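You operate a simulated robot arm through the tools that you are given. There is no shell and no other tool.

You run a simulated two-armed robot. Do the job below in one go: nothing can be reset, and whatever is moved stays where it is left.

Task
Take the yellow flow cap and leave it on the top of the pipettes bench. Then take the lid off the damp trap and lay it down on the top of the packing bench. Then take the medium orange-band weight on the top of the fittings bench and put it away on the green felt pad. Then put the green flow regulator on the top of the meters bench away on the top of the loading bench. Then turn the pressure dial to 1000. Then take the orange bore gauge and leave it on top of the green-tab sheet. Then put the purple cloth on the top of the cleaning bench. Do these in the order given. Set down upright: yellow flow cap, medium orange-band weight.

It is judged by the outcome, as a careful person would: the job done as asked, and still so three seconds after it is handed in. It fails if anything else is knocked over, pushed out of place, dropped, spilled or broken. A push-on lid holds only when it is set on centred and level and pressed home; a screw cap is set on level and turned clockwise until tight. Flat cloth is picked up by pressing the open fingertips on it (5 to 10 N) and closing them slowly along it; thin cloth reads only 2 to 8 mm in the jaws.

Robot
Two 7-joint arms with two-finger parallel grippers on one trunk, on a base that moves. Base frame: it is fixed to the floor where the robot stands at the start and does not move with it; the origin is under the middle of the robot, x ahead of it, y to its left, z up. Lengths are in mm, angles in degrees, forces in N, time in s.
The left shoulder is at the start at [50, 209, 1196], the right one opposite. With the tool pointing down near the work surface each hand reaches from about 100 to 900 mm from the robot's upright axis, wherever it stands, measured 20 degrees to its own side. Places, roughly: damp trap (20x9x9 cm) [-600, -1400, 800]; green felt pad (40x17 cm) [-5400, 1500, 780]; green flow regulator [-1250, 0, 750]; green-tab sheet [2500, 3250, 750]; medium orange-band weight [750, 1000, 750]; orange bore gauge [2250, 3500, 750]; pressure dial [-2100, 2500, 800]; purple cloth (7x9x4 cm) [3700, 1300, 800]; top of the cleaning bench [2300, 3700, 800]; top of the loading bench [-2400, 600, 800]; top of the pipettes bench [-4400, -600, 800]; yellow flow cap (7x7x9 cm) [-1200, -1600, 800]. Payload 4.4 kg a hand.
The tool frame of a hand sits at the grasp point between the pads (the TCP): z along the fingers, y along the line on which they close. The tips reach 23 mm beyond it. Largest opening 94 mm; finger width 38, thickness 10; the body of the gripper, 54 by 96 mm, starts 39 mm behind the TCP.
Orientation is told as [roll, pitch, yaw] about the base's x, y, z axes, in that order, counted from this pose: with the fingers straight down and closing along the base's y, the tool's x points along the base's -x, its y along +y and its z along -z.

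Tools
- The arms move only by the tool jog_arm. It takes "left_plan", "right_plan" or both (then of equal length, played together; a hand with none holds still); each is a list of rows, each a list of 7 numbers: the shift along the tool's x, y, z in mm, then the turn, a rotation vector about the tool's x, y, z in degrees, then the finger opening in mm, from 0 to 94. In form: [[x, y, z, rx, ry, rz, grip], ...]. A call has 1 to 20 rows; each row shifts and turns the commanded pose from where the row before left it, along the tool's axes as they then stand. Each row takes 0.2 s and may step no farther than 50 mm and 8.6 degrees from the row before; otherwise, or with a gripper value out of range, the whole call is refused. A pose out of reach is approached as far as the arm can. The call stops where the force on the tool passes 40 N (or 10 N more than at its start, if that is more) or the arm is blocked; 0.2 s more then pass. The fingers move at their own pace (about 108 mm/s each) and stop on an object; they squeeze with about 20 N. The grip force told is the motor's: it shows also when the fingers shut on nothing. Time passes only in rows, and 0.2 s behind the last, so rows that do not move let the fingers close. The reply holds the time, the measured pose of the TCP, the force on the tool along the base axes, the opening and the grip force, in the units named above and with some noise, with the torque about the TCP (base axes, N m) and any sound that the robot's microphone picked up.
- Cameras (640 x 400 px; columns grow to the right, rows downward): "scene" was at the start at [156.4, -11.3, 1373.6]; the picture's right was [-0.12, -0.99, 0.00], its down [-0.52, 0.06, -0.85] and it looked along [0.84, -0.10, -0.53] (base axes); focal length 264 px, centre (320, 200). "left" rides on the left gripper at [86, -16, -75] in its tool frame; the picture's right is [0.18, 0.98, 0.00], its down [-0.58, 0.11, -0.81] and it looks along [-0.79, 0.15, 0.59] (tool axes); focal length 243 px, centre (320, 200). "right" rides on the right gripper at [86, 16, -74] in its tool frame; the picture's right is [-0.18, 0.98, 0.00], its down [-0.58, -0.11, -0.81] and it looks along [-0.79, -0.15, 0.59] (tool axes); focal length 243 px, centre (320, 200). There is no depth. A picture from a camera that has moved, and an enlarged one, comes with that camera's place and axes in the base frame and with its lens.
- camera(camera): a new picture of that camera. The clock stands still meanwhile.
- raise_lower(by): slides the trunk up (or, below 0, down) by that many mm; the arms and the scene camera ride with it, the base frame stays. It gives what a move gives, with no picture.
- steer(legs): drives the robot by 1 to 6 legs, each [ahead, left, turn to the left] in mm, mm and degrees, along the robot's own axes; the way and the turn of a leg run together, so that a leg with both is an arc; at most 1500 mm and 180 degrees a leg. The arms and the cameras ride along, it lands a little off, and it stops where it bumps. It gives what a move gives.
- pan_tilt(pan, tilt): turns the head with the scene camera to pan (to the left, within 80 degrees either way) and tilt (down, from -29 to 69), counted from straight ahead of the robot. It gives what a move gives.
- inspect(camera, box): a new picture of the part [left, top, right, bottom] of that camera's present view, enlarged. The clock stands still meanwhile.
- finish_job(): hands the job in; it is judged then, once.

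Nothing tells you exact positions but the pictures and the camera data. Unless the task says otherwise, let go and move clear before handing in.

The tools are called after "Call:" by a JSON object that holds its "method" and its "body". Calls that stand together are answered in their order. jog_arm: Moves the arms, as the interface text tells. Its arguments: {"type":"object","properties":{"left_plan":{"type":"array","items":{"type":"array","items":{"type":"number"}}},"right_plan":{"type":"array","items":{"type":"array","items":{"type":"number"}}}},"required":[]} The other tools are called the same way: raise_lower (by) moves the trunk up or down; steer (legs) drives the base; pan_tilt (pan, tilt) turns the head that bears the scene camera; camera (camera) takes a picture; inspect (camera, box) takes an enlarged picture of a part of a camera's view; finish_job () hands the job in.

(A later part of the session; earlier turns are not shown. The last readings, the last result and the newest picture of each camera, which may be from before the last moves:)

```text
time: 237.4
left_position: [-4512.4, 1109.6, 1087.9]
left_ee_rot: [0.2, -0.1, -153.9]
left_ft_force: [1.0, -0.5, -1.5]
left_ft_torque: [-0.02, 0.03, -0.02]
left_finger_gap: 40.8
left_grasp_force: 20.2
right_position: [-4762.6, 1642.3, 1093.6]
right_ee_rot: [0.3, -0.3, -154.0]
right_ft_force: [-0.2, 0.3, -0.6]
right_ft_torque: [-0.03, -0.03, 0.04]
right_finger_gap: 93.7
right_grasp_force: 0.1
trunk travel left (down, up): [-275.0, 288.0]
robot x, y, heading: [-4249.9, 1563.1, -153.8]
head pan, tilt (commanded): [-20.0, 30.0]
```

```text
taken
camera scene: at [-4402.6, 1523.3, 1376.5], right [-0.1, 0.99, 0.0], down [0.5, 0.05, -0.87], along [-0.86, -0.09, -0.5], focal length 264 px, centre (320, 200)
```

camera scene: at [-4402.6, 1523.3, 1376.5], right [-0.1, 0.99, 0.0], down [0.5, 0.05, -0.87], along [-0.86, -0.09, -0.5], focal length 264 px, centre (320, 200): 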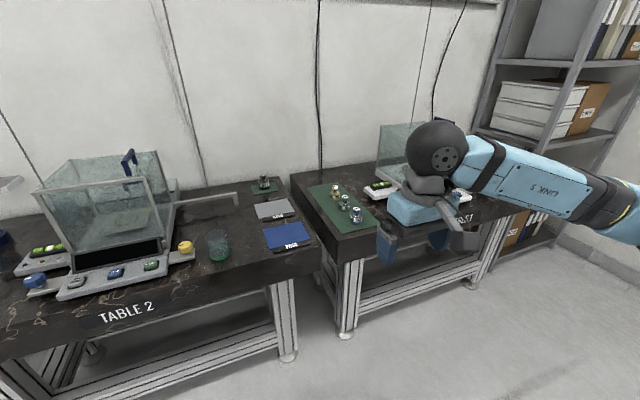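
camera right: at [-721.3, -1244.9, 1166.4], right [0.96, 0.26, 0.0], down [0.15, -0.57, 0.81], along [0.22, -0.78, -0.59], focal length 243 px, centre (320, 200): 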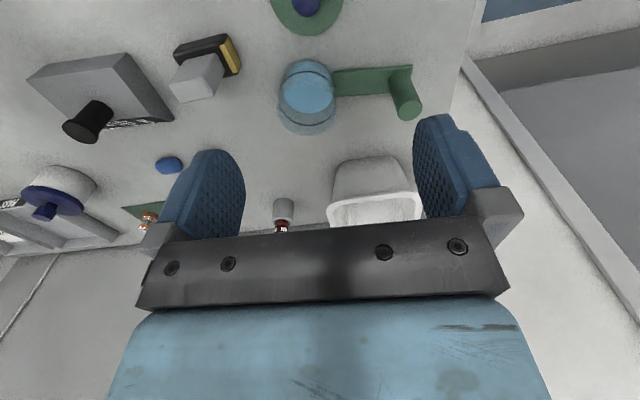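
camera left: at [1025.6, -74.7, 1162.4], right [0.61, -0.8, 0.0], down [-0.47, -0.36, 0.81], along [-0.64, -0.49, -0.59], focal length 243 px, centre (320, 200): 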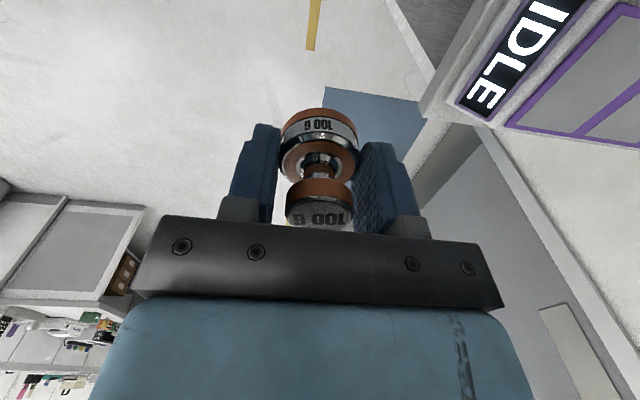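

The green felt pad is on the second table near [-5380, 1518], with three weights on it. I'll zoom in.

Call:
{"method": "inspect", "body": {"camera": "scene", "box": [280, 150, 440, 260]}}

```text
3.64 times, centred on (360, 205) of scene
camera zoom: at [-4402.6, 1523.3, 1376.5], right [-0.1, 0.99, 0.0], down [0.5, 0.05, -0.87], along [-0.86, -0.09, -0.5], focal length 961 px, centre (174, 182)
```

zoom: 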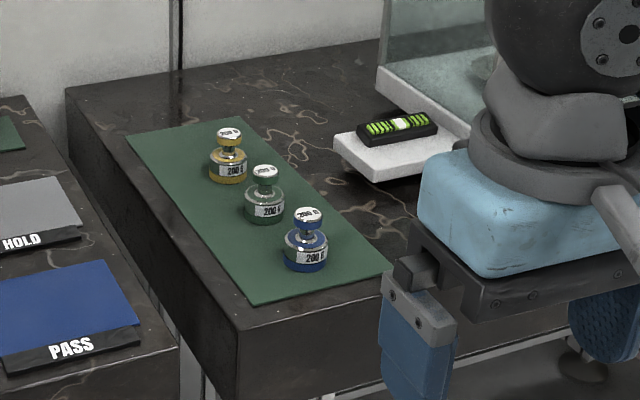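

The pad runs front to back with three 200 G weights in a row and a free fourth slot at the back, near [-5537, 1433]. I'll move so the left hand faces that slot.

Call:
{"method": "steer", "body": {"legs": [[0, 0, 1], [0, -620, 0], [400, 0, 0]]}}

Call:
{"method": "pan_tilt", "body": {"pan": 0, "tilt": 42}}

Call:
{"method": "camera", "body": {"camera": "scene"}}

Call:
{"method": "camera", "body": {"camera": "left"}}

```text
time: 245.8
left_position: [-5136.3, 1486.2, 1087.1]
left_ee_rot: [0.3, -0.1, -152.9]
left_ft_force: [0.4, -0.4, -0.7]
left_ft_torque: [0.0, -0.04, -0.01]
left_finger_gap: 41.0
left_grasp_force: 20.4
right_position: [-5396.1, 2016.2, 1093.6]
right_ee_rot: [0.2, -0.3, -152.9]
right_ft_force: [0.5, -0.2, -0.2]
right_ft_torque: [-0.01, -0.01, 0.02]
right_finger_gap: 94.0
right_grasp_force: 0.0
trunk travel left (down, up): [-275.0, 288.0]
robot x, y, heading: [-4884.4, 1946.7, -152.7]
head pan, tilt (commanded): [-20.0, 30.0]
```

```text
time: 246.6
left_position: [-5135.4, 1487.2, 1087.3]
left_ee_rot: [0.2, 0.0, -152.9]
left_ft_force: [0.5, 0.8, -0.8]
left_ft_torque: [-0.02, -0.03, 0.02]
left_finger_gap: 40.9
left_grasp_force: 19.8
right_position: [-5395.8, 2016.7, 1092.3]
right_ee_rot: [0.2, -0.3, -152.8]
right_ft_force: [0.0, 0.5, -0.1]
right_ft_torque: [0.02, -0.03, 0.02]
right_finger_gap: 93.9
right_grasp_force: 0.0
trunk travel left (down, up): [-275.0, 288.0]
robot x, y, heading: [-4883.6, 1945.1, -152.9]
head pan, tilt (commanded): [0.0, 42.0]
```

```text
taken
camera scene: at [-5018.8, 1876.2, 1358.3], right [-0.45, 0.89, 0.0], down [0.6, 0.3, -0.74], along [-0.66, -0.34, -0.67], focal length 264 px, centre (320, 200)
```

scene: 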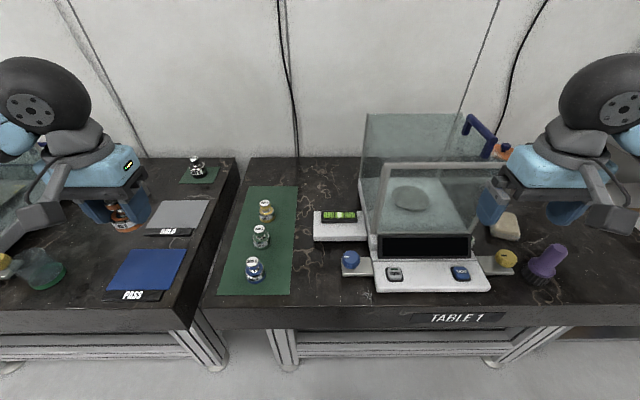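

```text
taken
camera left: at [-5065.0, 1542.1, 1162.4], right [0.61, -0.79, 0.0], down [-0.47, -0.36, 0.81], along [-0.64, -0.5, -0.59], focal length 243 px, centre (320, 200)
```

left: 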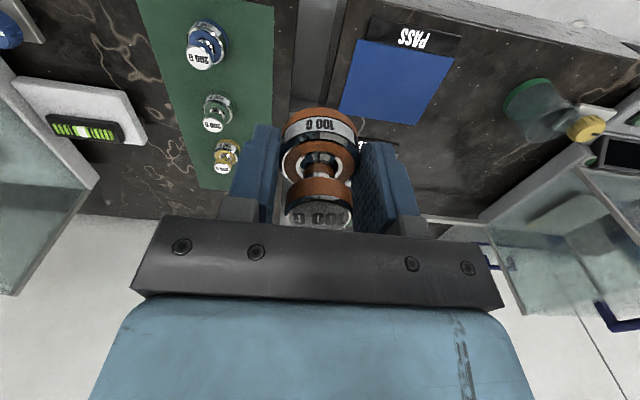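

The weights, pad and free slot agree between cameras. I'll carry the weight over the back slot and turn the hand 60° so its camera hangs clear of the yellow weight.

Call:
{"method": "jog_arm", "body": {"left_plan": [[-42.4, -14.6, 0, 0, 0, 0, 20], [-42.4, -14.6, 0, 0, 0, 0, 20], [-42.4, -14.6, 0, 0, 0, 0, 20], [-42.4, -14.6, 0, 0, 0, 0, 20], [-42.4, -14.6, 0, 0, 0, 0, 20], [-42.4, -14.6, 0, 0, 0, 0, 20], [-42.4, -14.6, 0, 0, 0, 0, 20], [-42.4, -14.6, 0, 0, 0, 0, 20], [-42.4, -14.9, 0, 0, 0, 0, 20], [0, 0, 10, 0, 0, 8.5, 20], [0, 0, 10, 0, 0, 8.5, 20], [0, 0, 10, 0, 0, 8.5, 20], [0, 0, 10, 0, 0, 8.5, 20], [0, 0, 10, 0, 0, 8.5, 20], [0, 0, 10, 0, 0, 8.5, 20], [0, 0, 10, 0, 0, 8.5, 20]]}}

Call:
{"method": "camera", "body": {"camera": "left"}}

Call:
{"method": "camera", "body": {"camera": "scene"}}

```text
time: 250.0
left_position: [-5487.9, 1411.9, 1031.6]
left_ee_rot: [0.2, 0.0, 179.2]
left_ft_force: [0.2, -0.4, -1.3]
left_ft_torque: [-0.05, 0.0, 0.03]
left_finger_gap: 41.0
left_grasp_force: 20.3
left hand out of reach, approached as far as the arm can: row 12, 13, 14, 15, 16
right_position: [-5396.4, 2016.4, 1091.9]
right_ee_rot: [0.1, -0.3, -152.9]
right_ft_force: [0.2, -1.2, 0.1]
right_ft_torque: [0.03, 0.0, -0.03]
right_finger_gap: 93.8
right_grasp_force: 0.1
trunk travel left (down, up): [-275.0, 288.0]
robot x, y, heading: [-4885.8, 1944.6, -152.9]
head pan, tilt (commanded): [0.0, 42.0]
```

```text
taken
camera left: at [-5400.2, 1428.9, 1106.7], right [0.17, -0.98, 0.0], down [-0.58, -0.1, 0.81], along [-0.79, -0.14, -0.59], focal length 243 px, centre (320, 200)
```

left: 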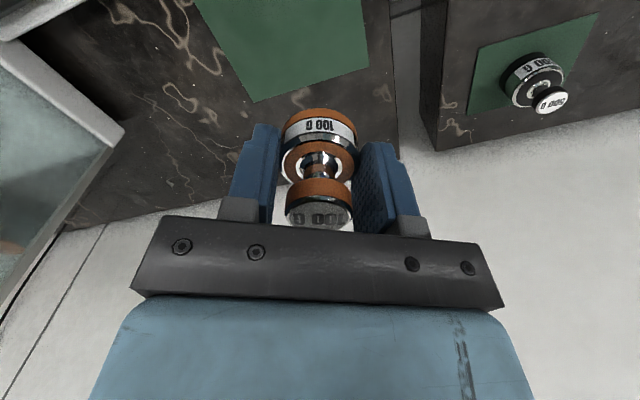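

```text
taken
camera scene: at [-5018.8, 1875.8, 1358.2], right [-0.45, 0.89, 0.0], down [0.6, 0.3, -0.74], along [-0.66, -0.34, -0.67], focal length 264 px, centre (320, 200)
```

scene: 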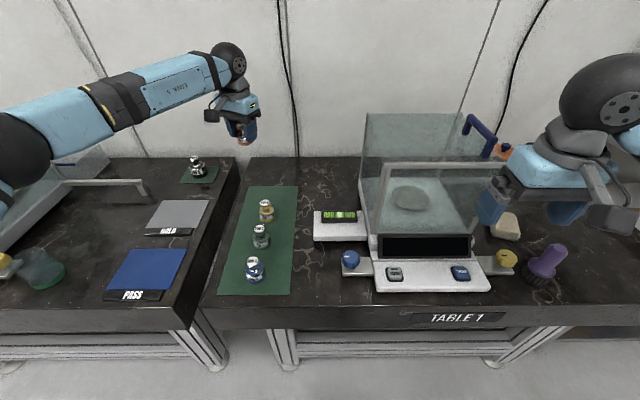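

The wrist turn ran out of reach at this extension. I'll turn part of the way back and see where the hand stands.

Call:
{"method": "jog_arm", "body": {"left_plan": [[0, 0, 0, 0, 0, -8.5, 20], [0, 0, 0, 0, 0, -8.5, 20], [0, 0, 0, 0, 0, -8.5, 20], [0, 0, 0, 0, 0, -8.5, 20]]}}

```text
time: 251.0
left_position: [-5488.2, 1413.3, 1031.6]
left_ee_rot: [0.2, 0.0, -146.6]
left_ft_force: [0.2, 0.4, -1.5]
left_ft_torque: [0.01, 0.01, 0.0]
left_finger_gap: 40.7
left_grasp_force: 19.9
right_position: [-5395.6, 2016.5, 1093.0]
right_ee_rot: [0.2, -0.3, -152.9]
right_ft_force: [-0.3, -0.1, -0.5]
right_ft_torque: [0.01, -0.01, 0.02]
right_finger_gap: 94.0
right_grasp_force: 0.0
trunk travel left (down, up): [-275.0, 288.0]
robot x, y, heading: [-4881.8, 1946.8, -152.9]
head pan, tilt (commanded): [0.0, 42.0]
```

The command pose follows the measured one. I'll pull the hand back a little, move the robot 90 mm closer, then return over the slot.

Call:
{"method": "jog_arm", "body": {"left_plan": [[40, 0, 0, 0, 0, 0, 20], [40, 0, 0, 0, 0, 0, 20]]}}

Call:
{"method": "steer", "body": {"legs": [[95, 0, 0]]}}

Call:
{"method": "camera", "body": {"camera": "left"}}

Call:
{"method": "camera", "body": {"camera": "scene"}}

```text
time: 251.6
left_position: [-5418.9, 1454.3, 1032.9]
left_ee_rot: [0.1, -0.2, -146.6]
left_ft_force: [-0.2, 0.8, -0.5]
left_ft_torque: [0.0, -0.04, 0.01]
left_finger_gap: 40.9
left_grasp_force: 20.1
right_position: [-5395.7, 2016.6, 1093.8]
right_ee_rot: [0.1, -0.3, -152.9]
right_ft_force: [0.4, -0.2, 0.2]
right_ft_torque: [-0.01, 0.01, -0.04]
right_finger_gap: 93.9
right_grasp_force: 0.1
trunk travel left (down, up): [-275.0, 288.0]
robot x, y, heading: [-4881.7, 1947.3, -153.0]
head pan, tilt (commanded): [0.0, 42.0]
```

```text
time: 252.7
left_position: [-5503.9, 1409.5, 1032.2]
left_ee_rot: [0.2, -0.1, -146.6]
left_ft_force: [0.4, 0.2, -1.0]
left_ft_torque: [0.02, 0.01, 0.03]
left_finger_gap: 40.7
left_grasp_force: 20.3
right_position: [-5480.7, 1972.9, 1092.3]
right_ee_rot: [0.1, -0.3, -152.9]
right_ft_force: [-0.6, 0.1, -0.6]
right_ft_torque: [0.01, 0.03, 0.03]
right_finger_gap: 94.2
right_grasp_force: 0.2
trunk travel left (down, up): [-275.0, 288.0]
robot x, y, heading: [-4967.1, 1901.5, -152.9]
head pan, tilt (commanded): [0.0, 42.0]
```

```text
taken
camera left: at [-5440.0, 1473.1, 1106.4], right [0.69, -0.72, 0.0], down [-0.43, -0.41, 0.81], along [-0.58, -0.56, -0.59], focal length 243 px, centre (320, 200)
```

left: 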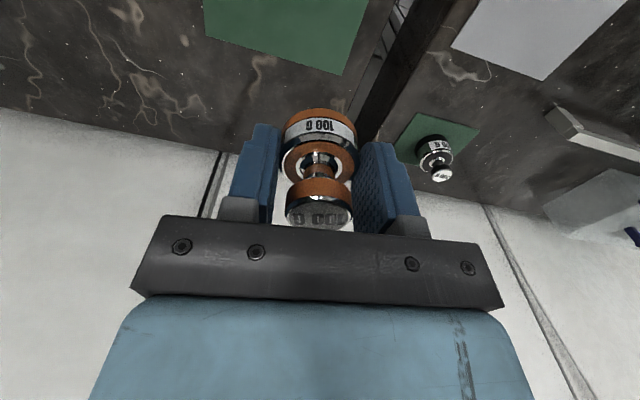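

```text
taken
camera scene: at [-5103.7, 1832.7, 1358.2], right [-0.46, 0.89, 0.0], down [0.6, 0.3, -0.74], along [-0.66, -0.34, -0.67], focal length 264 px, centre (320, 200)
```

scene: 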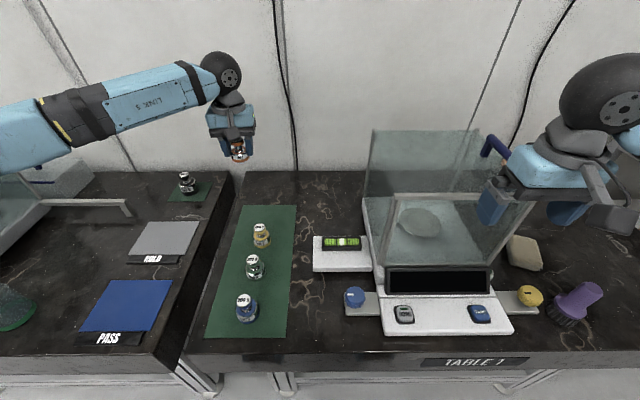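

Now the slot is 740 mm away. I'll shift over it, turn the hand, and lift the right hand a bit higher above the glass box.

Call:
{"method": "jog_arm", "body": {"left_plan": [[-14.6, -37.8, 0, 0, 0, 0, 20], [0, 0, 0, 0, 0, 8.5, 20], [0, 0, 10, 0, 0, 8.5, 20], [0, 0, 10, 0, 0, 8.5, 20], [0, 0, 10, 0, 0, 8.5, 20], [0, 0, 10, 0, 0, 8.5, 20], [0, 0, 10, 0, 0, 8.5, 20], [0, 0, 10, 0, 0, 8.5, 20]], "right_plan": [[0, 0, -20, 0, 0, 0, 94], [0, 0, -20, 0, 0, 0, 94], [0, 0, -20, 0, 0, 0, 94], [0, 0, 0, 0, 0, 0, 94], [0, 0, 0, 0, 0, 0, 94], [0, 0, 0, 0, 0, 0, 94], [0, 0, 0, 0, 0, 0, 94], [0, 0, 0, 0, 0, 0, 94]]}}

Call:
{"method": "camera", "body": {"camera": "left"}}

Call:
{"method": "camera", "body": {"camera": "scene"}}

```text
time: 254.5
left_position: [-5537.7, 1434.6, 987.7]
left_ee_rot: [0.2, 0.1, 168.0]
left_ft_force: [0.6, 0.2, -1.5]
left_ft_torque: [0.0, 0.0, -0.03]
left_finger_gap: 41.1
left_grasp_force: 19.9
left hand out of reach, approached as far as the arm can: row 7, 8
right_position: [-5480.5, 1973.9, 1153.6]
right_ee_rot: [0.1, -0.4, -152.8]
right_ft_force: [0.2, -0.3, 0.2]
right_ft_torque: [-0.01, -0.01, 0.02]
right_finger_gap: 93.9
right_grasp_force: 0.0
trunk travel left (down, up): [-275.0, 288.0]
robot x, y, heading: [-4973.9, 1903.6, -152.7]
head pan, tilt (commanded): [0.0, 42.0]
```

```text
taken
camera left: at [-5447.6, 1433.2, 1062.8], right [-0.02, -1.0, 0.0], down [-0.59, 0.02, 0.81], along [-0.81, 0.02, -0.59], focal length 243 px, centre (320, 200)
```

left: 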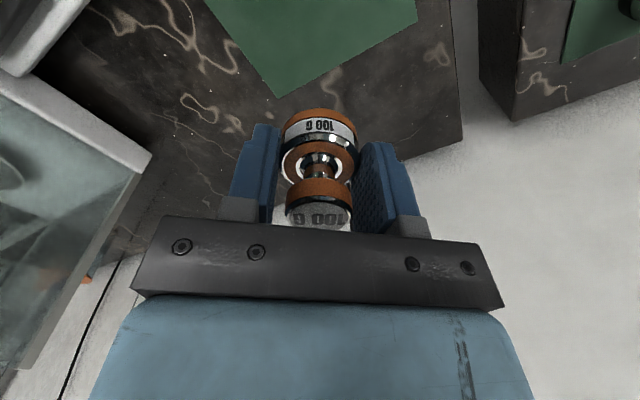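

```text
taken
camera scene: at [-5103.3, 1832.9, 1358.2], right [-0.46, 0.89, 0.0], down [0.6, 0.3, -0.74], along [-0.66, -0.34, -0.67], focal length 264 px, centre (320, 200)
```

scene: 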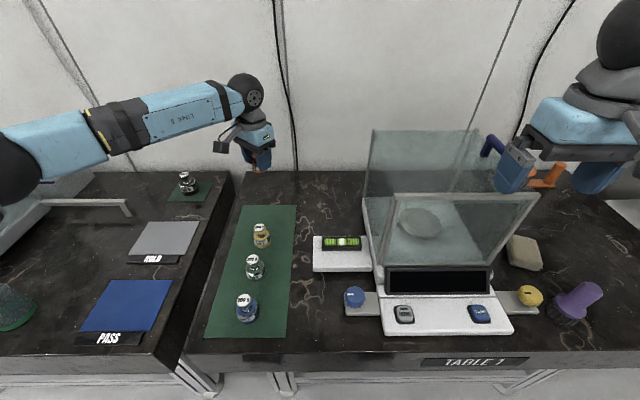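

The slot is right below (45 mm in from the pad's back edge) and the hand camera will pass clear beside the yellow weight. I'll lower to about 20 mm above the pad.

Call:
{"method": "jog_arm", "body": {"left_plan": [[0, 0, 30, 0, 0, -4, 20], [0, 0, 35, 0, 0, 0, 20], [0, 0, 35, 0, 0, 0, 20], [0, 0, 30, 0, 0, 0, 20], [0, 0, 15, 0, 0, 0, 20], [0, 0, 0, 0, 0, 0, 20]]}}

Call:
{"method": "camera", "body": {"camera": "left"}}

Call:
{"method": "inspect", "body": {"camera": "scene", "box": [180, 130, 340, 250]}}

```text
time: 255.9
left_position: [-5536.4, 1434.3, 844.0]
left_ee_rot: [0.2, 0.0, 172.0]
left_ft_force: [-0.1, -0.2, 0.0]
left_ft_torque: [-0.02, -0.03, 0.02]
left_finger_gap: 40.9
left_grasp_force: 19.9
right_position: [-5479.5, 1972.8, 1153.8]
right_ee_rot: [0.2, -0.4, -152.9]
right_ft_force: [-0.3, 0.1, 0.2]
right_ft_torque: [-0.01, -0.03, -0.01]
right_finger_gap: 93.7
right_grasp_force: 0.0
trunk travel left (down, up): [-275.0, 288.0]
robot x, y, heading: [-4970.6, 1903.1, -152.8]
head pan, tilt (commanded): [0.0, 42.0]
```

```text
taken
camera left: at [-5447.4, 1439.9, 918.2], right [0.05, -1.0, 0.01], down [-0.59, -0.02, 0.81], along [-0.81, -0.04, -0.59], focal length 243 px, centre (320, 200)
```

left: 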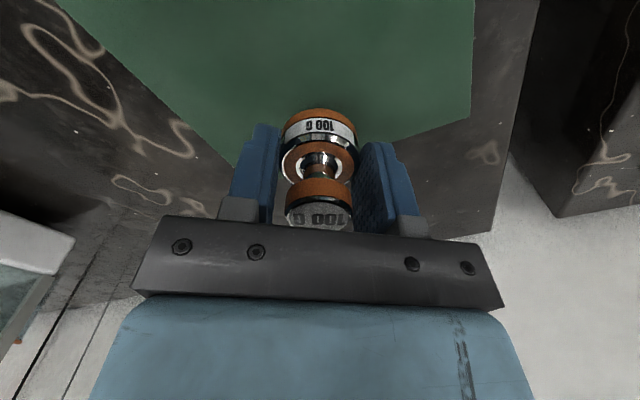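

```text
3.33 times, centred on (260, 190) of scene
camera zoom: at [-5103.2, 1833.0, 1358.2], right [-0.46, 0.89, 0.0], down [0.6, 0.3, -0.74], along [-0.66, -0.34, -0.67], focal length 881 px, centre (520, 233)
```

zoom: 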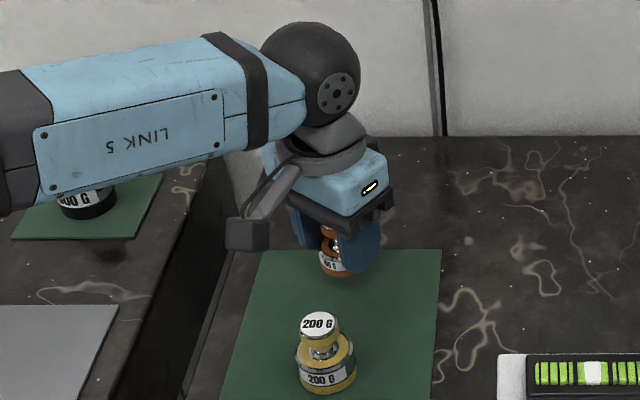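

Clear of the yellow weight. I'll go on down in small steps until it touches.

Call:
{"method": "jog_arm", "body": {"left_plan": [[0, 0, 12, 0, 0, 0, 20], [0, 0, 6, 0, 0, 0, 20], [0, 0, 3, 0, 0, 0, 20]]}}

Call:
{"method": "jog_arm", "body": {"left_plan": [[0, 0, 2, 0, 0, 0, 20], [0, 0, 2, 0, 0, 0, 20]]}}

Call:
{"method": "jog_arm", "body": {"left_plan": [[0, 0, 2, 0, 0, 0, 20]]}}

```text
time: 256.7
left_position: [-5537.1, 1435.3, 822.5]
left_ee_rot: [0.3, 0.1, 172.1]
left_ft_force: [-0.5, -1.3, -1.0]
left_ft_torque: [-0.03, -0.02, 0.01]
left_finger_gap: 40.9
left_grasp_force: 20.3
right_position: [-5479.6, 1971.9, 1154.1]
right_ee_rot: [0.2, -0.3, -152.8]
right_ft_force: [0.0, -0.4, 0.3]
right_ft_torque: [0.01, 0.0, -0.01]
right_finger_gap: 93.9
right_grasp_force: 0.0
trunk travel left (down, up): [-275.0, 288.0]
robot x, y, heading: [-4969.2, 1903.4, -152.9]
head pan, tilt (commanded): [0.0, 42.0]
```

```text
time: 257.3
left_position: [-5537.7, 1433.8, 818.7]
left_ee_rot: [0.2, 0.0, 172.0]
left_ft_force: [-0.6, -0.7, -0.2]
left_ft_torque: [0.0, 0.04, 0.01]
left_finger_gap: 40.7
left_grasp_force: 19.9
right_position: [-5479.0, 1971.8, 1152.7]
right_ee_rot: [0.2, -0.3, -153.0]
right_ft_force: [-0.1, 0.1, 0.0]
right_ft_torque: [0.02, -0.01, -0.03]
right_finger_gap: 93.9
right_grasp_force: 0.1
trunk travel left (down, up): [-275.0, 288.0]
robot x, y, heading: [-4970.9, 1903.0, -152.8]
head pan, tilt (commanded): [0.0, 42.0]
```

```text
time: 257.7
left_position: [-5537.1, 1433.5, 818.5]
left_ee_rot: [0.2, 0.1, 172.0]
left_ft_force: [0.7, -0.3, 2.0]
left_ft_torque: [0.04, 0.0, -0.01]
left_finger_gap: 40.7
left_grasp_force: 20.0
right_position: [-5480.1, 1971.8, 1152.1]
right_ee_rot: [0.2, -0.3, -152.9]
right_ft_force: [0.8, -0.2, -0.2]
right_ft_torque: [0.01, -0.01, -0.03]
right_finger_gap: 94.1
right_grasp_force: 0.1
trunk travel left (down, up): [-275.0, 288.0]
robot x, y, heading: [-4969.2, 1899.6, -152.8]
head pan, tilt (commanded): [0.0, 42.0]
```

Call:
{"method": "jog_arm", "body": {"left_plan": [[0, 0, 1.5, 0, 0, 0, 20]]}}

```text
time: 258.1
left_position: [-5537.0, 1434.0, 817.2]
left_ee_rot: [0.4, -0.1, 172.1]
left_ft_force: [2.8, -2.1, 8.8]
left_ft_torque: [0.11, -0.03, 0.04]
left_finger_gap: 40.9
left_grasp_force: 20.1
right_position: [-5480.4, 1974.4, 1155.3]
right_ee_rot: [0.2, -0.4, -152.9]
right_ft_force: [-1.4, -0.5, 0.1]
right_ft_torque: [0.01, 0.03, -0.02]
right_finger_gap: 94.1
right_grasp_force: 0.1
trunk travel left (down, up): [-275.0, 288.0]
robot x, y, heading: [-4968.5, 1905.1, -152.8]
head pan, tilt (commanded): [0.0, 42.0]
```

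The weight is touching the pad (9 N). I'll ease off, open to 62 mm and raise straight up.

Call:
{"method": "jog_arm", "body": {"left_plan": [[0, 0, -1.2, 0, 0, 0, 30], [0, 0, 0, 0, 0, 0, 46], [0, 0, 0, 0, 0, 0, 56], [0, 0, 0, 0, 0, 0, 62], [0, 0, -20, 0, 0, 0, 62], [0, 0, -40, 0, 0, 0, 62], [0, 0, -45, 0, 0, 0, 62], [0, 0, -45, 0, 0, 0, 62], [0, 0, -45, 0, 0, 0, 62]]}}

Call:
{"method": "camera", "body": {"camera": "left"}}

Call:
{"method": "inspect", "body": {"camera": "scene", "box": [180, 150, 340, 270]}}

```text
time: 260.1
left_position: [-5538.0, 1434.3, 1014.2]
left_ee_rot: [0.3, 0.1, 172.0]
left_ft_force: [-0.3, -0.3, 0.0]
left_ft_torque: [-0.02, 0.01, 0.01]
left_finger_gap: 62.1
left_grasp_force: 0.2
right_position: [-5479.6, 1973.4, 1154.2]
right_ee_rot: [0.1, -0.3, -152.9]
right_ft_force: [0.5, 0.2, -0.1]
right_ft_torque: [0.0, -0.03, 0.03]
right_finger_gap: 93.9
right_grasp_force: 0.1
trunk travel left (down, up): [-275.0, 288.0]
robot x, y, heading: [-4966.5, 1903.4, -152.9]
head pan, tilt (commanded): [0.0, 42.0]
```

```text
taken
camera left: at [-5449.4, 1440.0, 1088.2], right [0.05, -1.0, 0.01], down [-0.59, -0.02, 0.81], along [-0.81, -0.04, -0.59], focal length 243 px, centre (320, 200)
```

left: 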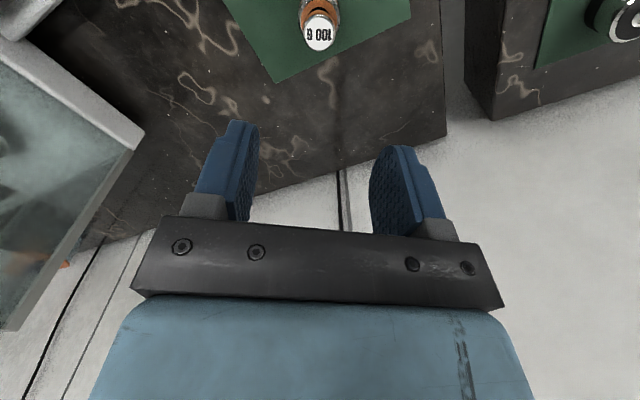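

```text
3.33 times, centred on (260, 210) of scene
camera zoom: at [-5102.7, 1833.7, 1358.3], right [-0.46, 0.89, 0.0], down [0.6, 0.3, -0.74], along [-0.66, -0.34, -0.67], focal length 881 px, centre (520, 167)
```

zoom: 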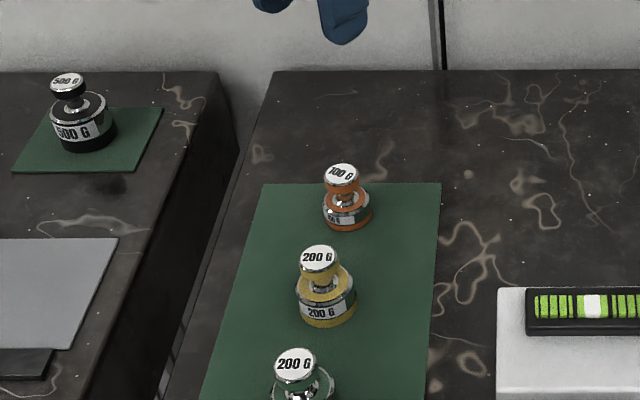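

The weight stands upright in the fourth slot. I'll turn the hand back, draw it in and back off, then look at the loading bench on the way.

Call:
{"method": "jog_arm", "body": {"left_plan": [[0, 0, -25, 0, 0, -7, 62], [0, 0, -25, 0, 0, -7, 62], [0, 0, -25, 0, 0, -7, 62], [0, 0, 0, 0, 0, -7, 62], [0, 0, 0, 0, 0, -7, 94], [45, 18, 0, 0, 0, 0, 94], [45, 18, 0, 0, 0, 0, 94], [45, 18, 0, 0, 0, 0, 94], [45, 18, 0, 0, 0, 0, 94], [45, 18, 0, 0, 0, 0, 94], [45, 18, 0, 0, 0, 0, 94], [30, 18, 0, 0, 0, 0, 94]]}}

Call:
{"method": "steer", "body": {"legs": [[-480, 0, 0], [0, 1400, 0]]}}

Call:
{"method": "pan_tilt", "body": {"pan": 80, "tilt": 20}}

Call:
{"method": "camera", "body": {"camera": "scene"}}

```text
time: 262.7
left_position: [-5211.6, 1457.8, 1086.7]
left_ee_rot: [0.2, -0.3, -152.9]
left_ft_force: [0.4, -0.1, 0.9]
left_ft_torque: [-0.03, 0.0, 0.03]
left_finger_gap: 93.9
left_grasp_force: 0.0
right_position: [-5478.9, 1972.6, 1152.6]
right_ee_rot: [0.1, -0.3, -152.8]
right_ft_force: [0.1, -0.1, 0.1]
right_ft_torque: [0.01, 0.02, 0.01]
right_finger_gap: 94.2
right_grasp_force: 0.1
trunk travel left (down, up): [-275.0, 288.0]
robot x, y, heading: [-4969.8, 1902.7, -152.9]
head pan, tilt (commanded): [0.0, 42.0]
```

```text
time: 277.6
left_position: [-4142.7, 438.6, 1085.7]
left_ee_rot: [0.1, -0.1, -152.7]
left_ft_force: [-0.2, 0.3, 0.7]
left_ft_torque: [-0.01, 0.02, 0.01]
left_finger_gap: 93.8
left_grasp_force: 0.0
right_position: [-4411.5, 952.9, 1153.0]
right_ee_rot: [0.1, -0.3, -152.6]
right_ft_force: [-1.1, -0.8, -0.4]
right_ft_torque: [-0.02, 0.0, 0.01]
right_finger_gap: 94.2
right_grasp_force: 0.0
trunk travel left (down, up): [-275.0, 288.0]
robot x, y, heading: [-3900.5, 886.9, -152.7]
head pan, tilt (commanded): [0.0, 42.0]
```

```text
time: 279.1
left_position: [-4142.9, 438.9, 1085.8]
left_ee_rot: [0.3, -0.1, -152.6]
left_ft_force: [0.4, -0.3, 0.5]
left_ft_torque: [-0.01, 0.0, 0.01]
left_finger_gap: 94.0
left_grasp_force: 0.0
right_position: [-4412.5, 953.5, 1152.4]
right_ee_rot: [0.2, -0.3, -152.6]
right_ft_force: [0.2, 0.0, -0.1]
right_ft_torque: [0.01, 0.01, 0.04]
right_finger_gap: 93.7
right_grasp_force: 0.1
trunk travel left (down, up): [-275.0, 288.0]
robot x, y, heading: [-3897.4, 888.3, -152.5]
head pan, tilt (commanded): [80.0, 20.0]
```

```text
taken
camera scene: at [-3933.0, 764.1, 1392.6], right [-0.95, -0.3, 0.0], down [-0.1, 0.33, -0.94], along [0.28, -0.9, -0.34], focal length 264 px, centre (320, 200)
```

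scene: 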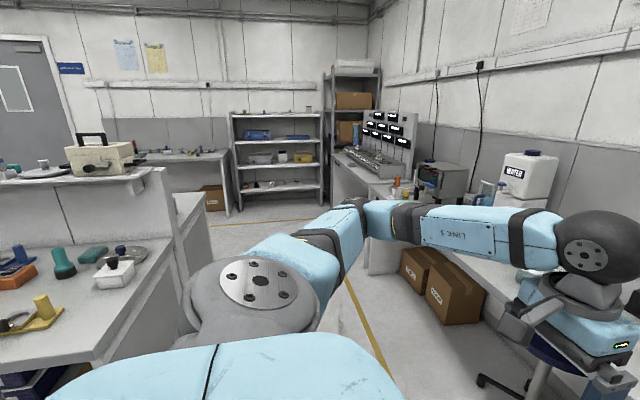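

I can see the loading bench on the left beyond the partition. Now I'll go back down the west aisle, turn to face the meters bench and move along it to the green regulator.

Call:
{"method": "steer", "body": {"legs": [[90, 0, 0], [0, 1400, 0], [0, 1240, 0], [0, 0, -90]]}}

Call:
{"method": "pan_tilt", "body": {"pan": -30, "tilt": 30}}

Call:
{"method": "camera", "body": {"camera": "scene"}}

```text
time: 307.0
left_position: [-3271.6, -1302.4, 1085.7]
left_ee_rot: [0.2, -0.2, 115.3]
left_ft_force: [0.9, -0.7, -0.2]
left_ft_torque: [0.01, -0.04, 0.01]
left_finger_gap: 94.2
left_grasp_force: 0.0
right_position: [-2746.8, -1051.5, 1154.1]
right_ee_rot: [0.2, -0.2, 115.2]
right_ft_force: [0.1, -0.2, 0.4]
right_ft_torque: [0.0, 0.01, -0.01]
right_finger_gap: 94.2
right_grasp_force: 0.1
trunk travel left (down, up): [-275.0, 288.0]
robot x, y, heading: [-2831.0, -1559.0, 115.1]
head pan, tilt (commanded): [80.0, 20.0]
```

```text
time: 308.8
left_position: [-3271.5, -1301.0, 1085.9]
left_ee_rot: [0.2, -0.1, 115.2]
left_ft_force: [-0.6, 0.5, -0.3]
left_ft_torque: [-0.01, 0.0, -0.02]
left_finger_gap: 93.8
left_grasp_force: 0.0
right_position: [-2746.5, -1050.4, 1152.8]
right_ee_rot: [0.3, -0.3, 115.3]
right_ft_force: [0.0, 0.2, -0.9]
right_ft_torque: [-0.03, -0.01, 0.01]
right_finger_gap: 93.8
right_grasp_force: 0.1
trunk travel left (down, up): [-275.0, 288.0]
robot x, y, heading: [-2835.1, -1562.2, 115.1]
head pan, tilt (commanded): [-30.0, 30.0]
```

```text
taken
camera scene: at [-2855.0, -1409.3, 1376.5], right [1.0, -0.08, 0.0], down [-0.04, -0.5, -0.87], along [0.07, 0.86, -0.5], focal length 264 px, centre (320, 200)
```

scene: 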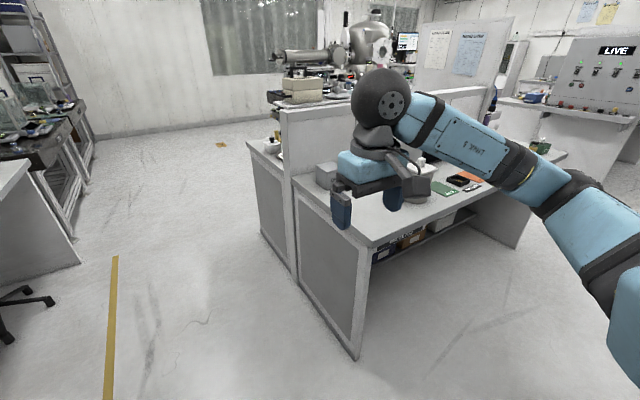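

I'll straighten to 117° and slide right along the meters bench to the regulator.

Call:
{"method": "steer", "body": {"legs": [[0, 0, 1.8], [0, -1400, 0], [0, -500, 0]]}}

Call:
{"method": "pan_tilt", "body": {"pan": 0, "tilt": 35}}

Call:
{"method": "camera", "body": {"camera": "scene"}}

```text
time: 326.2
left_position: [-1585.6, -448.5, 1086.3]
left_ee_rot: [0.2, -0.1, 117.7]
left_ft_force: [-0.5, -0.6, -0.6]
left_ft_torque: [0.01, -0.02, -0.01]
left_finger_gap: 93.9
left_grasp_force: 0.1
right_position: [-1073.0, -176.0, 1152.4]
right_ee_rot: [0.3, -0.3, 117.8]
right_ft_force: [-0.6, 0.5, 0.7]
right_ft_torque: [-0.01, 0.01, 0.04]
right_finger_gap: 94.1
right_grasp_force: 0.1
trunk travel left (down, up): [-275.0, 288.0]
robot x, y, heading: [-1137.3, -688.0, 117.7]
head pan, tilt (commanded): [-30.0, 30.0]
```

```text
time: 327.2
left_position: [-1585.2, -447.8, 1086.5]
left_ee_rot: [0.2, -0.1, 117.8]
left_ft_force: [-0.4, 0.0, -0.5]
left_ft_torque: [-0.01, -0.03, -0.01]
left_finger_gap: 94.1
left_grasp_force: 0.1
right_position: [-1073.7, -177.1, 1152.4]
right_ee_rot: [0.2, -0.3, 117.7]
right_ft_force: [0.6, -1.8, 0.4]
right_ft_torque: [-0.02, 0.01, 0.02]
right_finger_gap: 93.8
right_grasp_force: 0.1
trunk travel left (down, up): [-275.0, 288.0]
robot x, y, heading: [-1135.6, -686.6, 117.7]
head pan, tilt (commanded): [0.0, 35.0]
```

```text
taken
camera scene: at [-1209.9, -551.1, 1368.7], right [0.89, 0.46, 0.0], down [0.27, -0.51, -0.82], along [-0.38, 0.73, -0.57], focal length 264 px, centre (320, 200)
```

scene: 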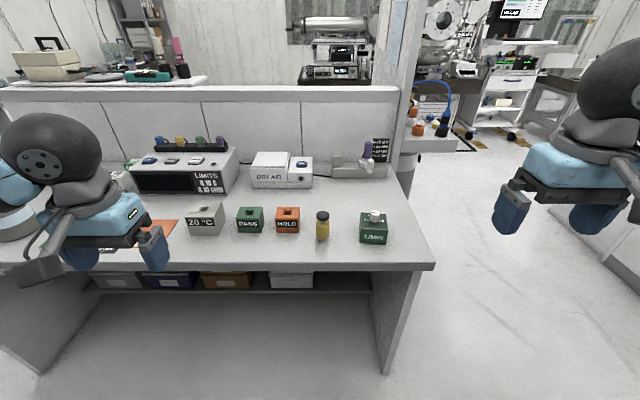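

Call:
{"method": "inspect", "body": {"camera": "scene", "box": [280, 130, 440, 260]}}

Call:
{"method": "inspect", "body": {"camera": "scene", "box": [100, 120, 300, 260]}}

```text
3.08 times, centred on (360, 195) of scene
camera zoom: at [-1209.9, -551.1, 1368.7], right [0.89, 0.46, 0.0], down [0.27, -0.51, -0.82], along [-0.38, 0.73, -0.57], focal length 813 px, centre (197, 215)
```

zoom: 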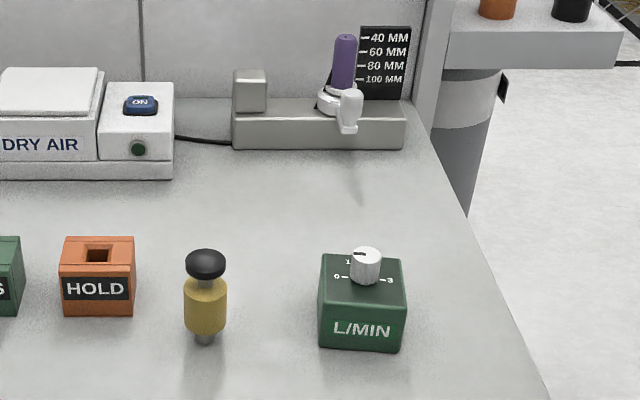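

```text
2.86 times, centred on (200, 190) of scene
camera zoom: at [-1209.9, -551.1, 1368.7], right [0.89, 0.46, 0.0], down [0.27, -0.51, -0.82], along [-0.38, 0.73, -0.57], focal length 755 px, centre (663, 229)
```

zoom: 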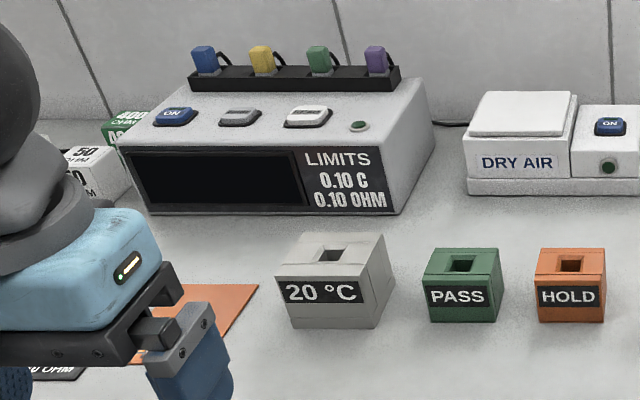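

The green box marked L/MIN with the white knob is the flow regulator, near [-1354, 74]. I'll move closer and measure it with the right hand's camera.

Call:
{"method": "steer", "body": {"legs": [[220, 0, 0]]}}

Call:
{"method": "camera", "body": {"camera": "right"}}

Call:
{"method": "camera", "body": {"camera": "scene"}}

```text
time: 328.9
left_position: [-1689.4, -253.0, 1084.8]
left_ee_rot: [0.2, -0.1, 117.7]
left_ft_force: [0.3, 0.1, -0.5]
left_ft_torque: [0.02, 0.01, -0.01]
left_finger_gap: 93.8
left_grasp_force: 0.0
right_position: [-1177.4, 20.7, 1152.6]
right_ee_rot: [0.2, -0.3, 117.7]
right_ft_force: [-0.4, -0.4, 0.1]
right_ft_torque: [-0.02, 0.0, 0.03]
right_finger_gap: 93.9
right_grasp_force: 0.1
trunk travel left (down, up): [-275.0, 288.0]
robot x, y, heading: [-1239.7, -494.1, 117.6]
head pan, tilt (commanded): [0.0, 35.0]
```

```text
taken
camera right: at [-1147.7, -63.8, 1226.1], right [-0.96, -0.29, 0.0], down [-0.17, 0.56, 0.81], along [-0.24, 0.77, -0.59], focal length 243 px, centre (320, 200)
```

right: 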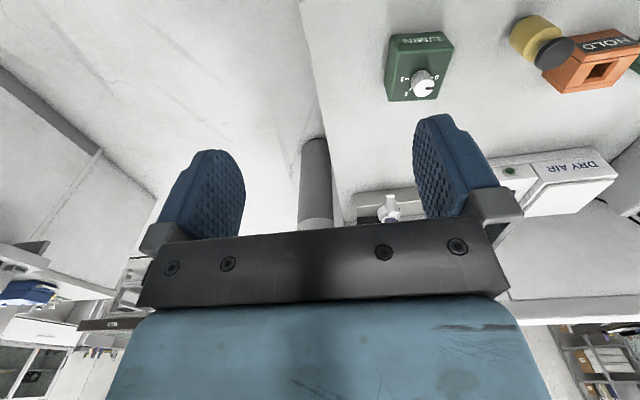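

```text
taken
camera scene: at [-1312.9, -355.0, 1368.7], right [0.89, 0.47, 0.0], down [0.27, -0.51, -0.82], along [-0.38, 0.72, -0.57], focal length 264 px, centre (320, 200)
```

scene: 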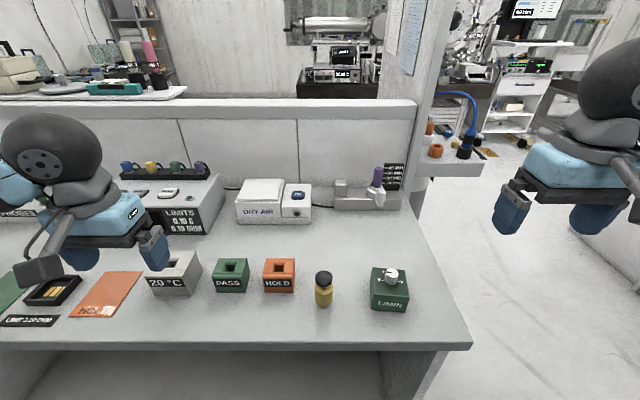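

I'll bring the right hand above the regulator.

Call:
{"method": "jog_arm", "body": {"right_plan": [[-24.3, 25.2, 20, 0, 0, 0, 94], [-24.3, 25.2, 25, 0, 0, 0, 94], [-24.3, 25.2, 25, 0, 0, 0, 94], [-24.3, 25.2, 25, 0, 0, 0, 94], [-24.3, 25.2, 25, 0, 0, 0, 94], [0, 0, 35, 0, 0, 0, 94]]}}

Call:
{"method": "camera", "body": {"camera": "right"}}

Call:
{"method": "inspect", "body": {"camera": "right", "box": [240, 0, 440, 130]}}

Call:
{"method": "inspect", "body": {"camera": "scene", "box": [330, 240, 440, 330]}}

```text
time: 330.3
left_position: [-1687.0, -252.4, 1087.1]
left_ee_rot: [0.3, -0.1, 117.8]
left_ft_force: [0.7, -0.6, -0.2]
left_ft_torque: [0.0, 0.0, 0.04]
left_finger_gap: 93.8
left_grasp_force: 0.0
right_position: [-1346.3, 67.3, 999.2]
right_ee_rot: [0.3, -0.4, 117.8]
right_ft_force: [-0.5, 0.7, 0.3]
right_ft_torque: [0.01, 0.0, 0.01]
right_finger_gap: 94.2
right_grasp_force: 0.0
trunk travel left (down, up): [-275.0, 288.0]
robot x, y, heading: [-1241.0, -493.8, 117.6]
head pan, tilt (commanded): [0.0, 35.0]
```

```text
taken
camera right: at [-1317.0, -15.3, 1071.7], right [-0.96, -0.29, 0.01], down [-0.17, 0.56, 0.81], along [-0.24, 0.77, -0.59], focal length 243 px, centre (320, 200)
```

right: 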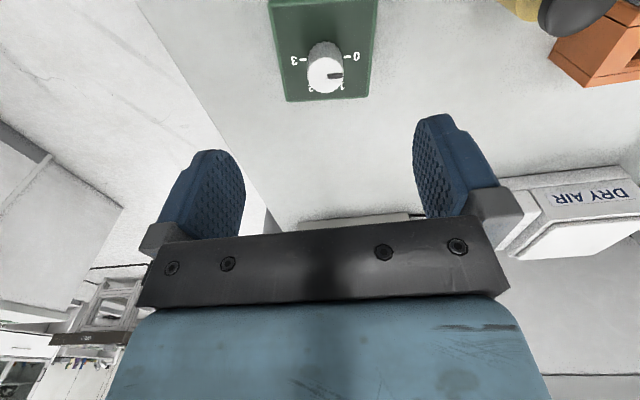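

```text
3.08 times, centred on (340, 65) of right
camera zoom: at [-1317.0, -15.3, 1071.7], right [-0.96, -0.29, 0.01], down [-0.17, 0.56, 0.81], along [-0.24, 0.77, -0.59], focal length 746 px, centre (258, 615)
```

zoom: 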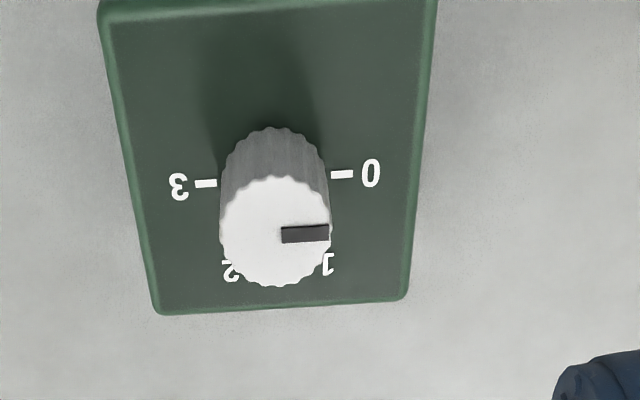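

```text
4.44 times, centred on (385, 285) of scene
camera zoom: at [-1311.6, -355.0, 1368.8], right [0.89, 0.46, 0.0], down [0.27, -0.51, -0.82], along [-0.38, 0.73, -0.57], focal length 1174 px, centre (31, -178)
```

zoom: 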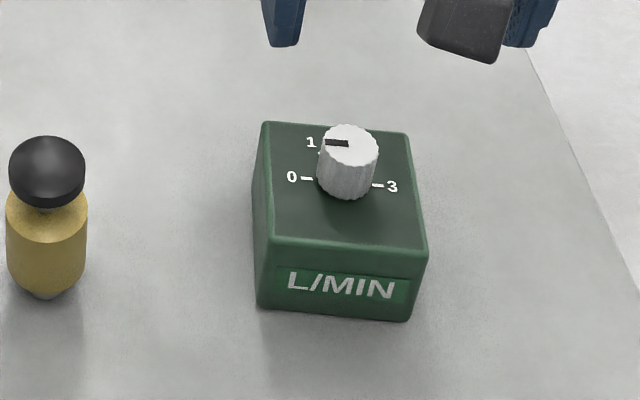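

The regulator is a roughly 76 × 76 × 57 mm box, turned about 8° to the hand, with its knob topping out near z 887. I'll align the hand, centre it and go lower for another look.

Call:
{"method": "jog_arm", "body": {"right_plan": [[0, 0, 0, 0, 0, 8, 94], [-6.3, 4.9, 20, 0, 0, 0, 94], [0, 0, 40, 0, 0, 0, 94], [0, 0, 0, 0, 0, 0, 94]]}}

Call:
{"method": "camera", "body": {"camera": "right"}}

Call:
{"method": "inspect", "body": {"camera": "scene", "box": [330, 200, 450, 320]}}

```text
time: 331.3
left_position: [-1688.7, -252.7, 1086.1]
left_ee_rot: [0.3, -0.1, 117.7]
left_ft_force: [-0.1, 0.4, 0.8]
left_ft_torque: [-0.03, -0.02, 0.02]
left_finger_gap: 94.0
left_grasp_force: 0.1
right_position: [-1351.2, 73.0, 941.6]
right_ee_rot: [0.2, -0.3, 109.8]
right_ft_force: [0.6, 0.5, 0.3]
right_ft_torque: [0.01, -0.04, 0.0]
right_finger_gap: 94.3
right_grasp_force: 0.0
trunk travel left (down, up): [-275.0, 288.0]
robot x, y, heading: [-1240.5, -488.2, 117.8]
head pan, tilt (commanded): [0.0, 35.0]
```

```text
taken
camera right: at [-1334.5, -13.7, 1013.0], right [-0.99, -0.16, 0.0], down [-0.09, 0.58, 0.81], along [-0.13, 0.8, -0.59], focal length 243 px, centre (320, 200)
```

right: 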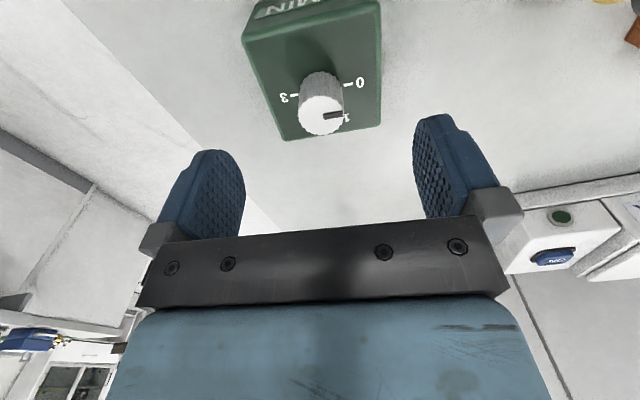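

```text
3.33 times, centred on (390, 260) of scene
camera zoom: at [-1312.9, -355.8, 1368.8], right [0.89, 0.47, 0.0], down [0.27, -0.51, -0.82], along [-0.38, 0.73, -0.57], focal length 881 px, centre (87, 0)
```

zoom: 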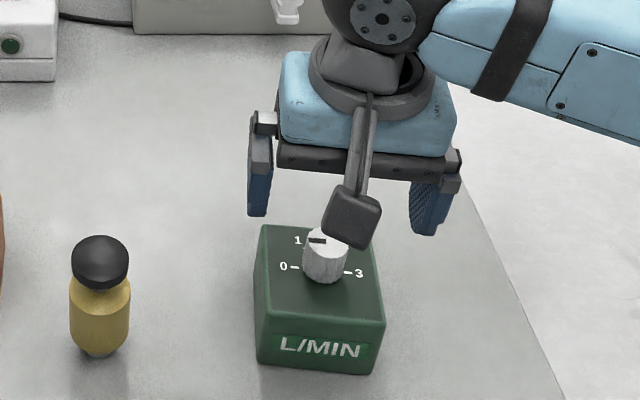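

The hand is aligned to within 1–2° and the box is 77 mm wide between the 94 mm fingers. I'll lower so the fingers straddle it, keeping above the knob.

Call:
{"method": "jog_arm", "body": {"right_plan": [[-1, 1.5, 25, 0, 0, 0, 94], [0, 0, 30, 0, 0, 0, 94], [0, 0, 20, 0, 0, 0, 94], [0, 0, 8, 0, 0, 0, 94], [0, 0, 0, 0, 0, 0, 94]]}}

Call:
{"method": "camera", "body": {"camera": "right"}}

```text
time: 332.5
left_position: [-1687.6, -253.4, 1085.4]
left_ee_rot: [0.2, -0.1, 117.7]
left_ft_force: [0.1, 0.6, -0.1]
left_ft_torque: [-0.02, -0.01, 0.04]
left_finger_gap: 93.9
left_grasp_force: 0.1
right_position: [-1354.4, 73.7, 857.3]
right_ee_rot: [0.1, -0.3, 109.7]
right_ft_force: [0.7, 0.0, -0.3]
right_ft_torque: [0.02, 0.02, 0.0]
right_finger_gap: 94.2
right_grasp_force: 0.1
trunk travel left (down, up): [-275.0, 288.0]
robot x, y, heading: [-1243.3, -494.2, 117.8]
head pan, tilt (commanded): [0.0, 35.0]
```

```text
taken
camera right: at [-1337.0, -13.1, 930.1], right [-0.99, -0.16, 0.0], down [-0.09, 0.58, 0.81], along [-0.13, 0.8, -0.59], focal length 243 px, centre (320, 200)
```

right: 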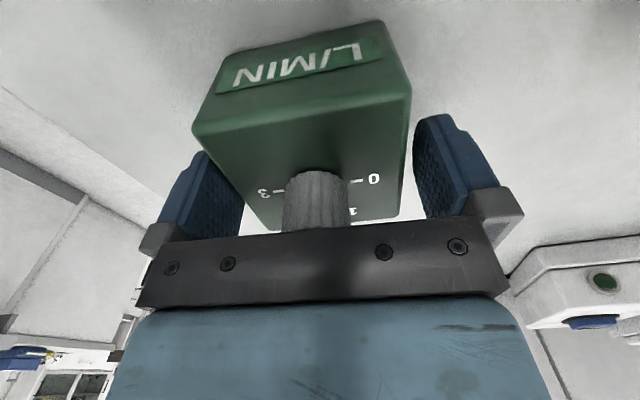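

The box is centred between the fingers. Closing.

Call:
{"method": "jog_arm", "body": {"right_plan": [[0, 0, 0, 0, 0, 0, 84], [0, 0, 0, 0, 0, 0, 76], [0, 0, 0, 0, 0, 0, 68], [0, 0, 0, 0, 0, 0, 60], [0, 0, 0, 0, 0, 0, 55]]}}

Call:
{"method": "camera", "body": {"camera": "right"}}

```text
time: 333.7
left_position: [-1688.4, -253.1, 1085.2]
left_ee_rot: [0.2, -0.1, 117.7]
left_ft_force: [0.9, 0.2, -0.2]
left_ft_torque: [-0.04, 0.03, 0.0]
left_finger_gap: 94.2
left_grasp_force: 0.0
right_position: [-1354.2, 72.5, 857.1]
right_ee_rot: [0.2, -0.4, 109.8]
right_ft_force: [0.5, 0.0, 0.0]
right_ft_torque: [-0.09, -0.11, 0.08]
right_finger_gap: 79.8
right_grasp_force: 20.3
trunk travel left (down, up): [-275.0, 288.0]
robot x, y, heading: [-1242.2, -489.8, 117.5]
head pan, tilt (commanded): [0.0, 35.0]
```

```text
taken
camera right: at [-1337.0, -13.1, 930.3], right [-0.99, -0.16, 0.0], down [-0.09, 0.58, 0.81], along [-0.13, 0.8, -0.59], focal length 243 px, centre (320, 200)
```

right: 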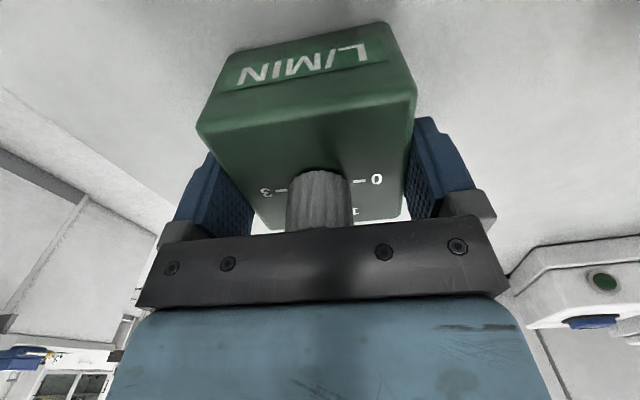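

It's held at 79.8 mm. I'll lift slightly and verify.

Call:
{"method": "jog_arm", "body": {"right_plan": [[0, 0, -10, 0, 0, 0, 55], [0, 0, -25, 0, 0, 0, 55], [0, 0, -40, 0, 0, 0, 55], [0, 0, 0, 0, 0, 0, 55]]}}

Call:
{"method": "camera", "body": {"camera": "right"}}

Call:
{"method": "inspect", "body": {"camera": "scene", "box": [330, 200, 450, 320]}}

```text
time: 334.7
left_position: [-1688.5, -252.4, 1085.6]
left_ee_rot: [0.3, -0.1, 117.7]
left_ft_force: [0.3, 0.0, 0.6]
left_ft_torque: [0.01, 0.01, 0.02]
left_finger_gap: 94.0
left_grasp_force: 0.0
right_position: [-1353.2, 73.5, 932.9]
right_ee_rot: [0.2, -0.2, 109.8]
right_ft_force: [0.0, 0.8, -4.7]
right_ft_torque: [0.03, -0.02, 0.02]
right_finger_gap: 79.8
right_grasp_force: 20.0
trunk travel left (down, up): [-275.0, 288.0]
robot x, y, heading: [-1243.0, -492.0, 117.6]
head pan, tilt (commanded): [0.0, 35.0]
```

```text
taken
camera right: at [-1338.4, -12.7, 1005.0], right [-0.99, -0.16, 0.0], down [-0.09, 0.58, 0.81], along [-0.13, 0.8, -0.59], focal length 243 px, centre (320, 200)
```

right: 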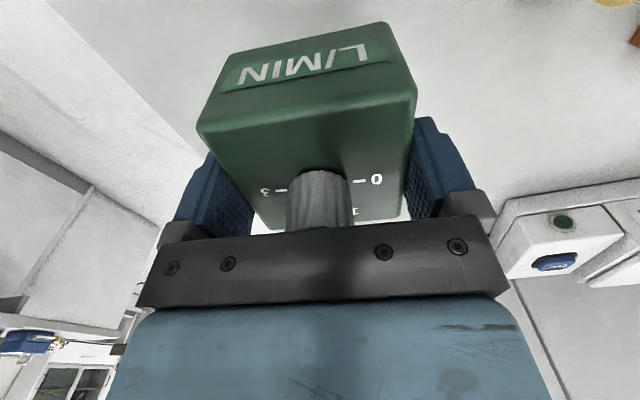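

```text
3.33 times, centred on (390, 260) of scene
camera zoom: at [-1312.7, -354.5, 1368.6], right [0.89, 0.46, 0.0], down [0.27, -0.51, -0.82], along [-0.38, 0.72, -0.57], focal length 881 px, centre (87, 0)
```

zoom: 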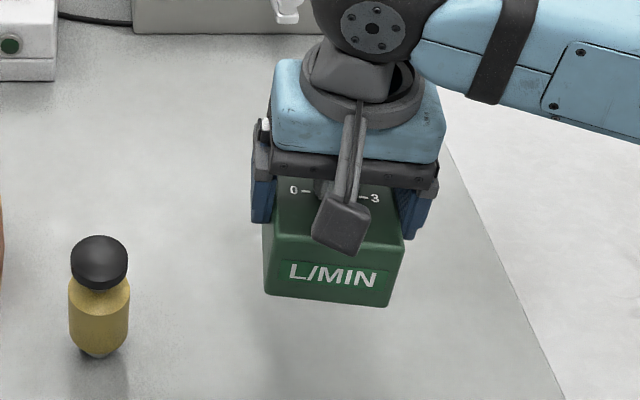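

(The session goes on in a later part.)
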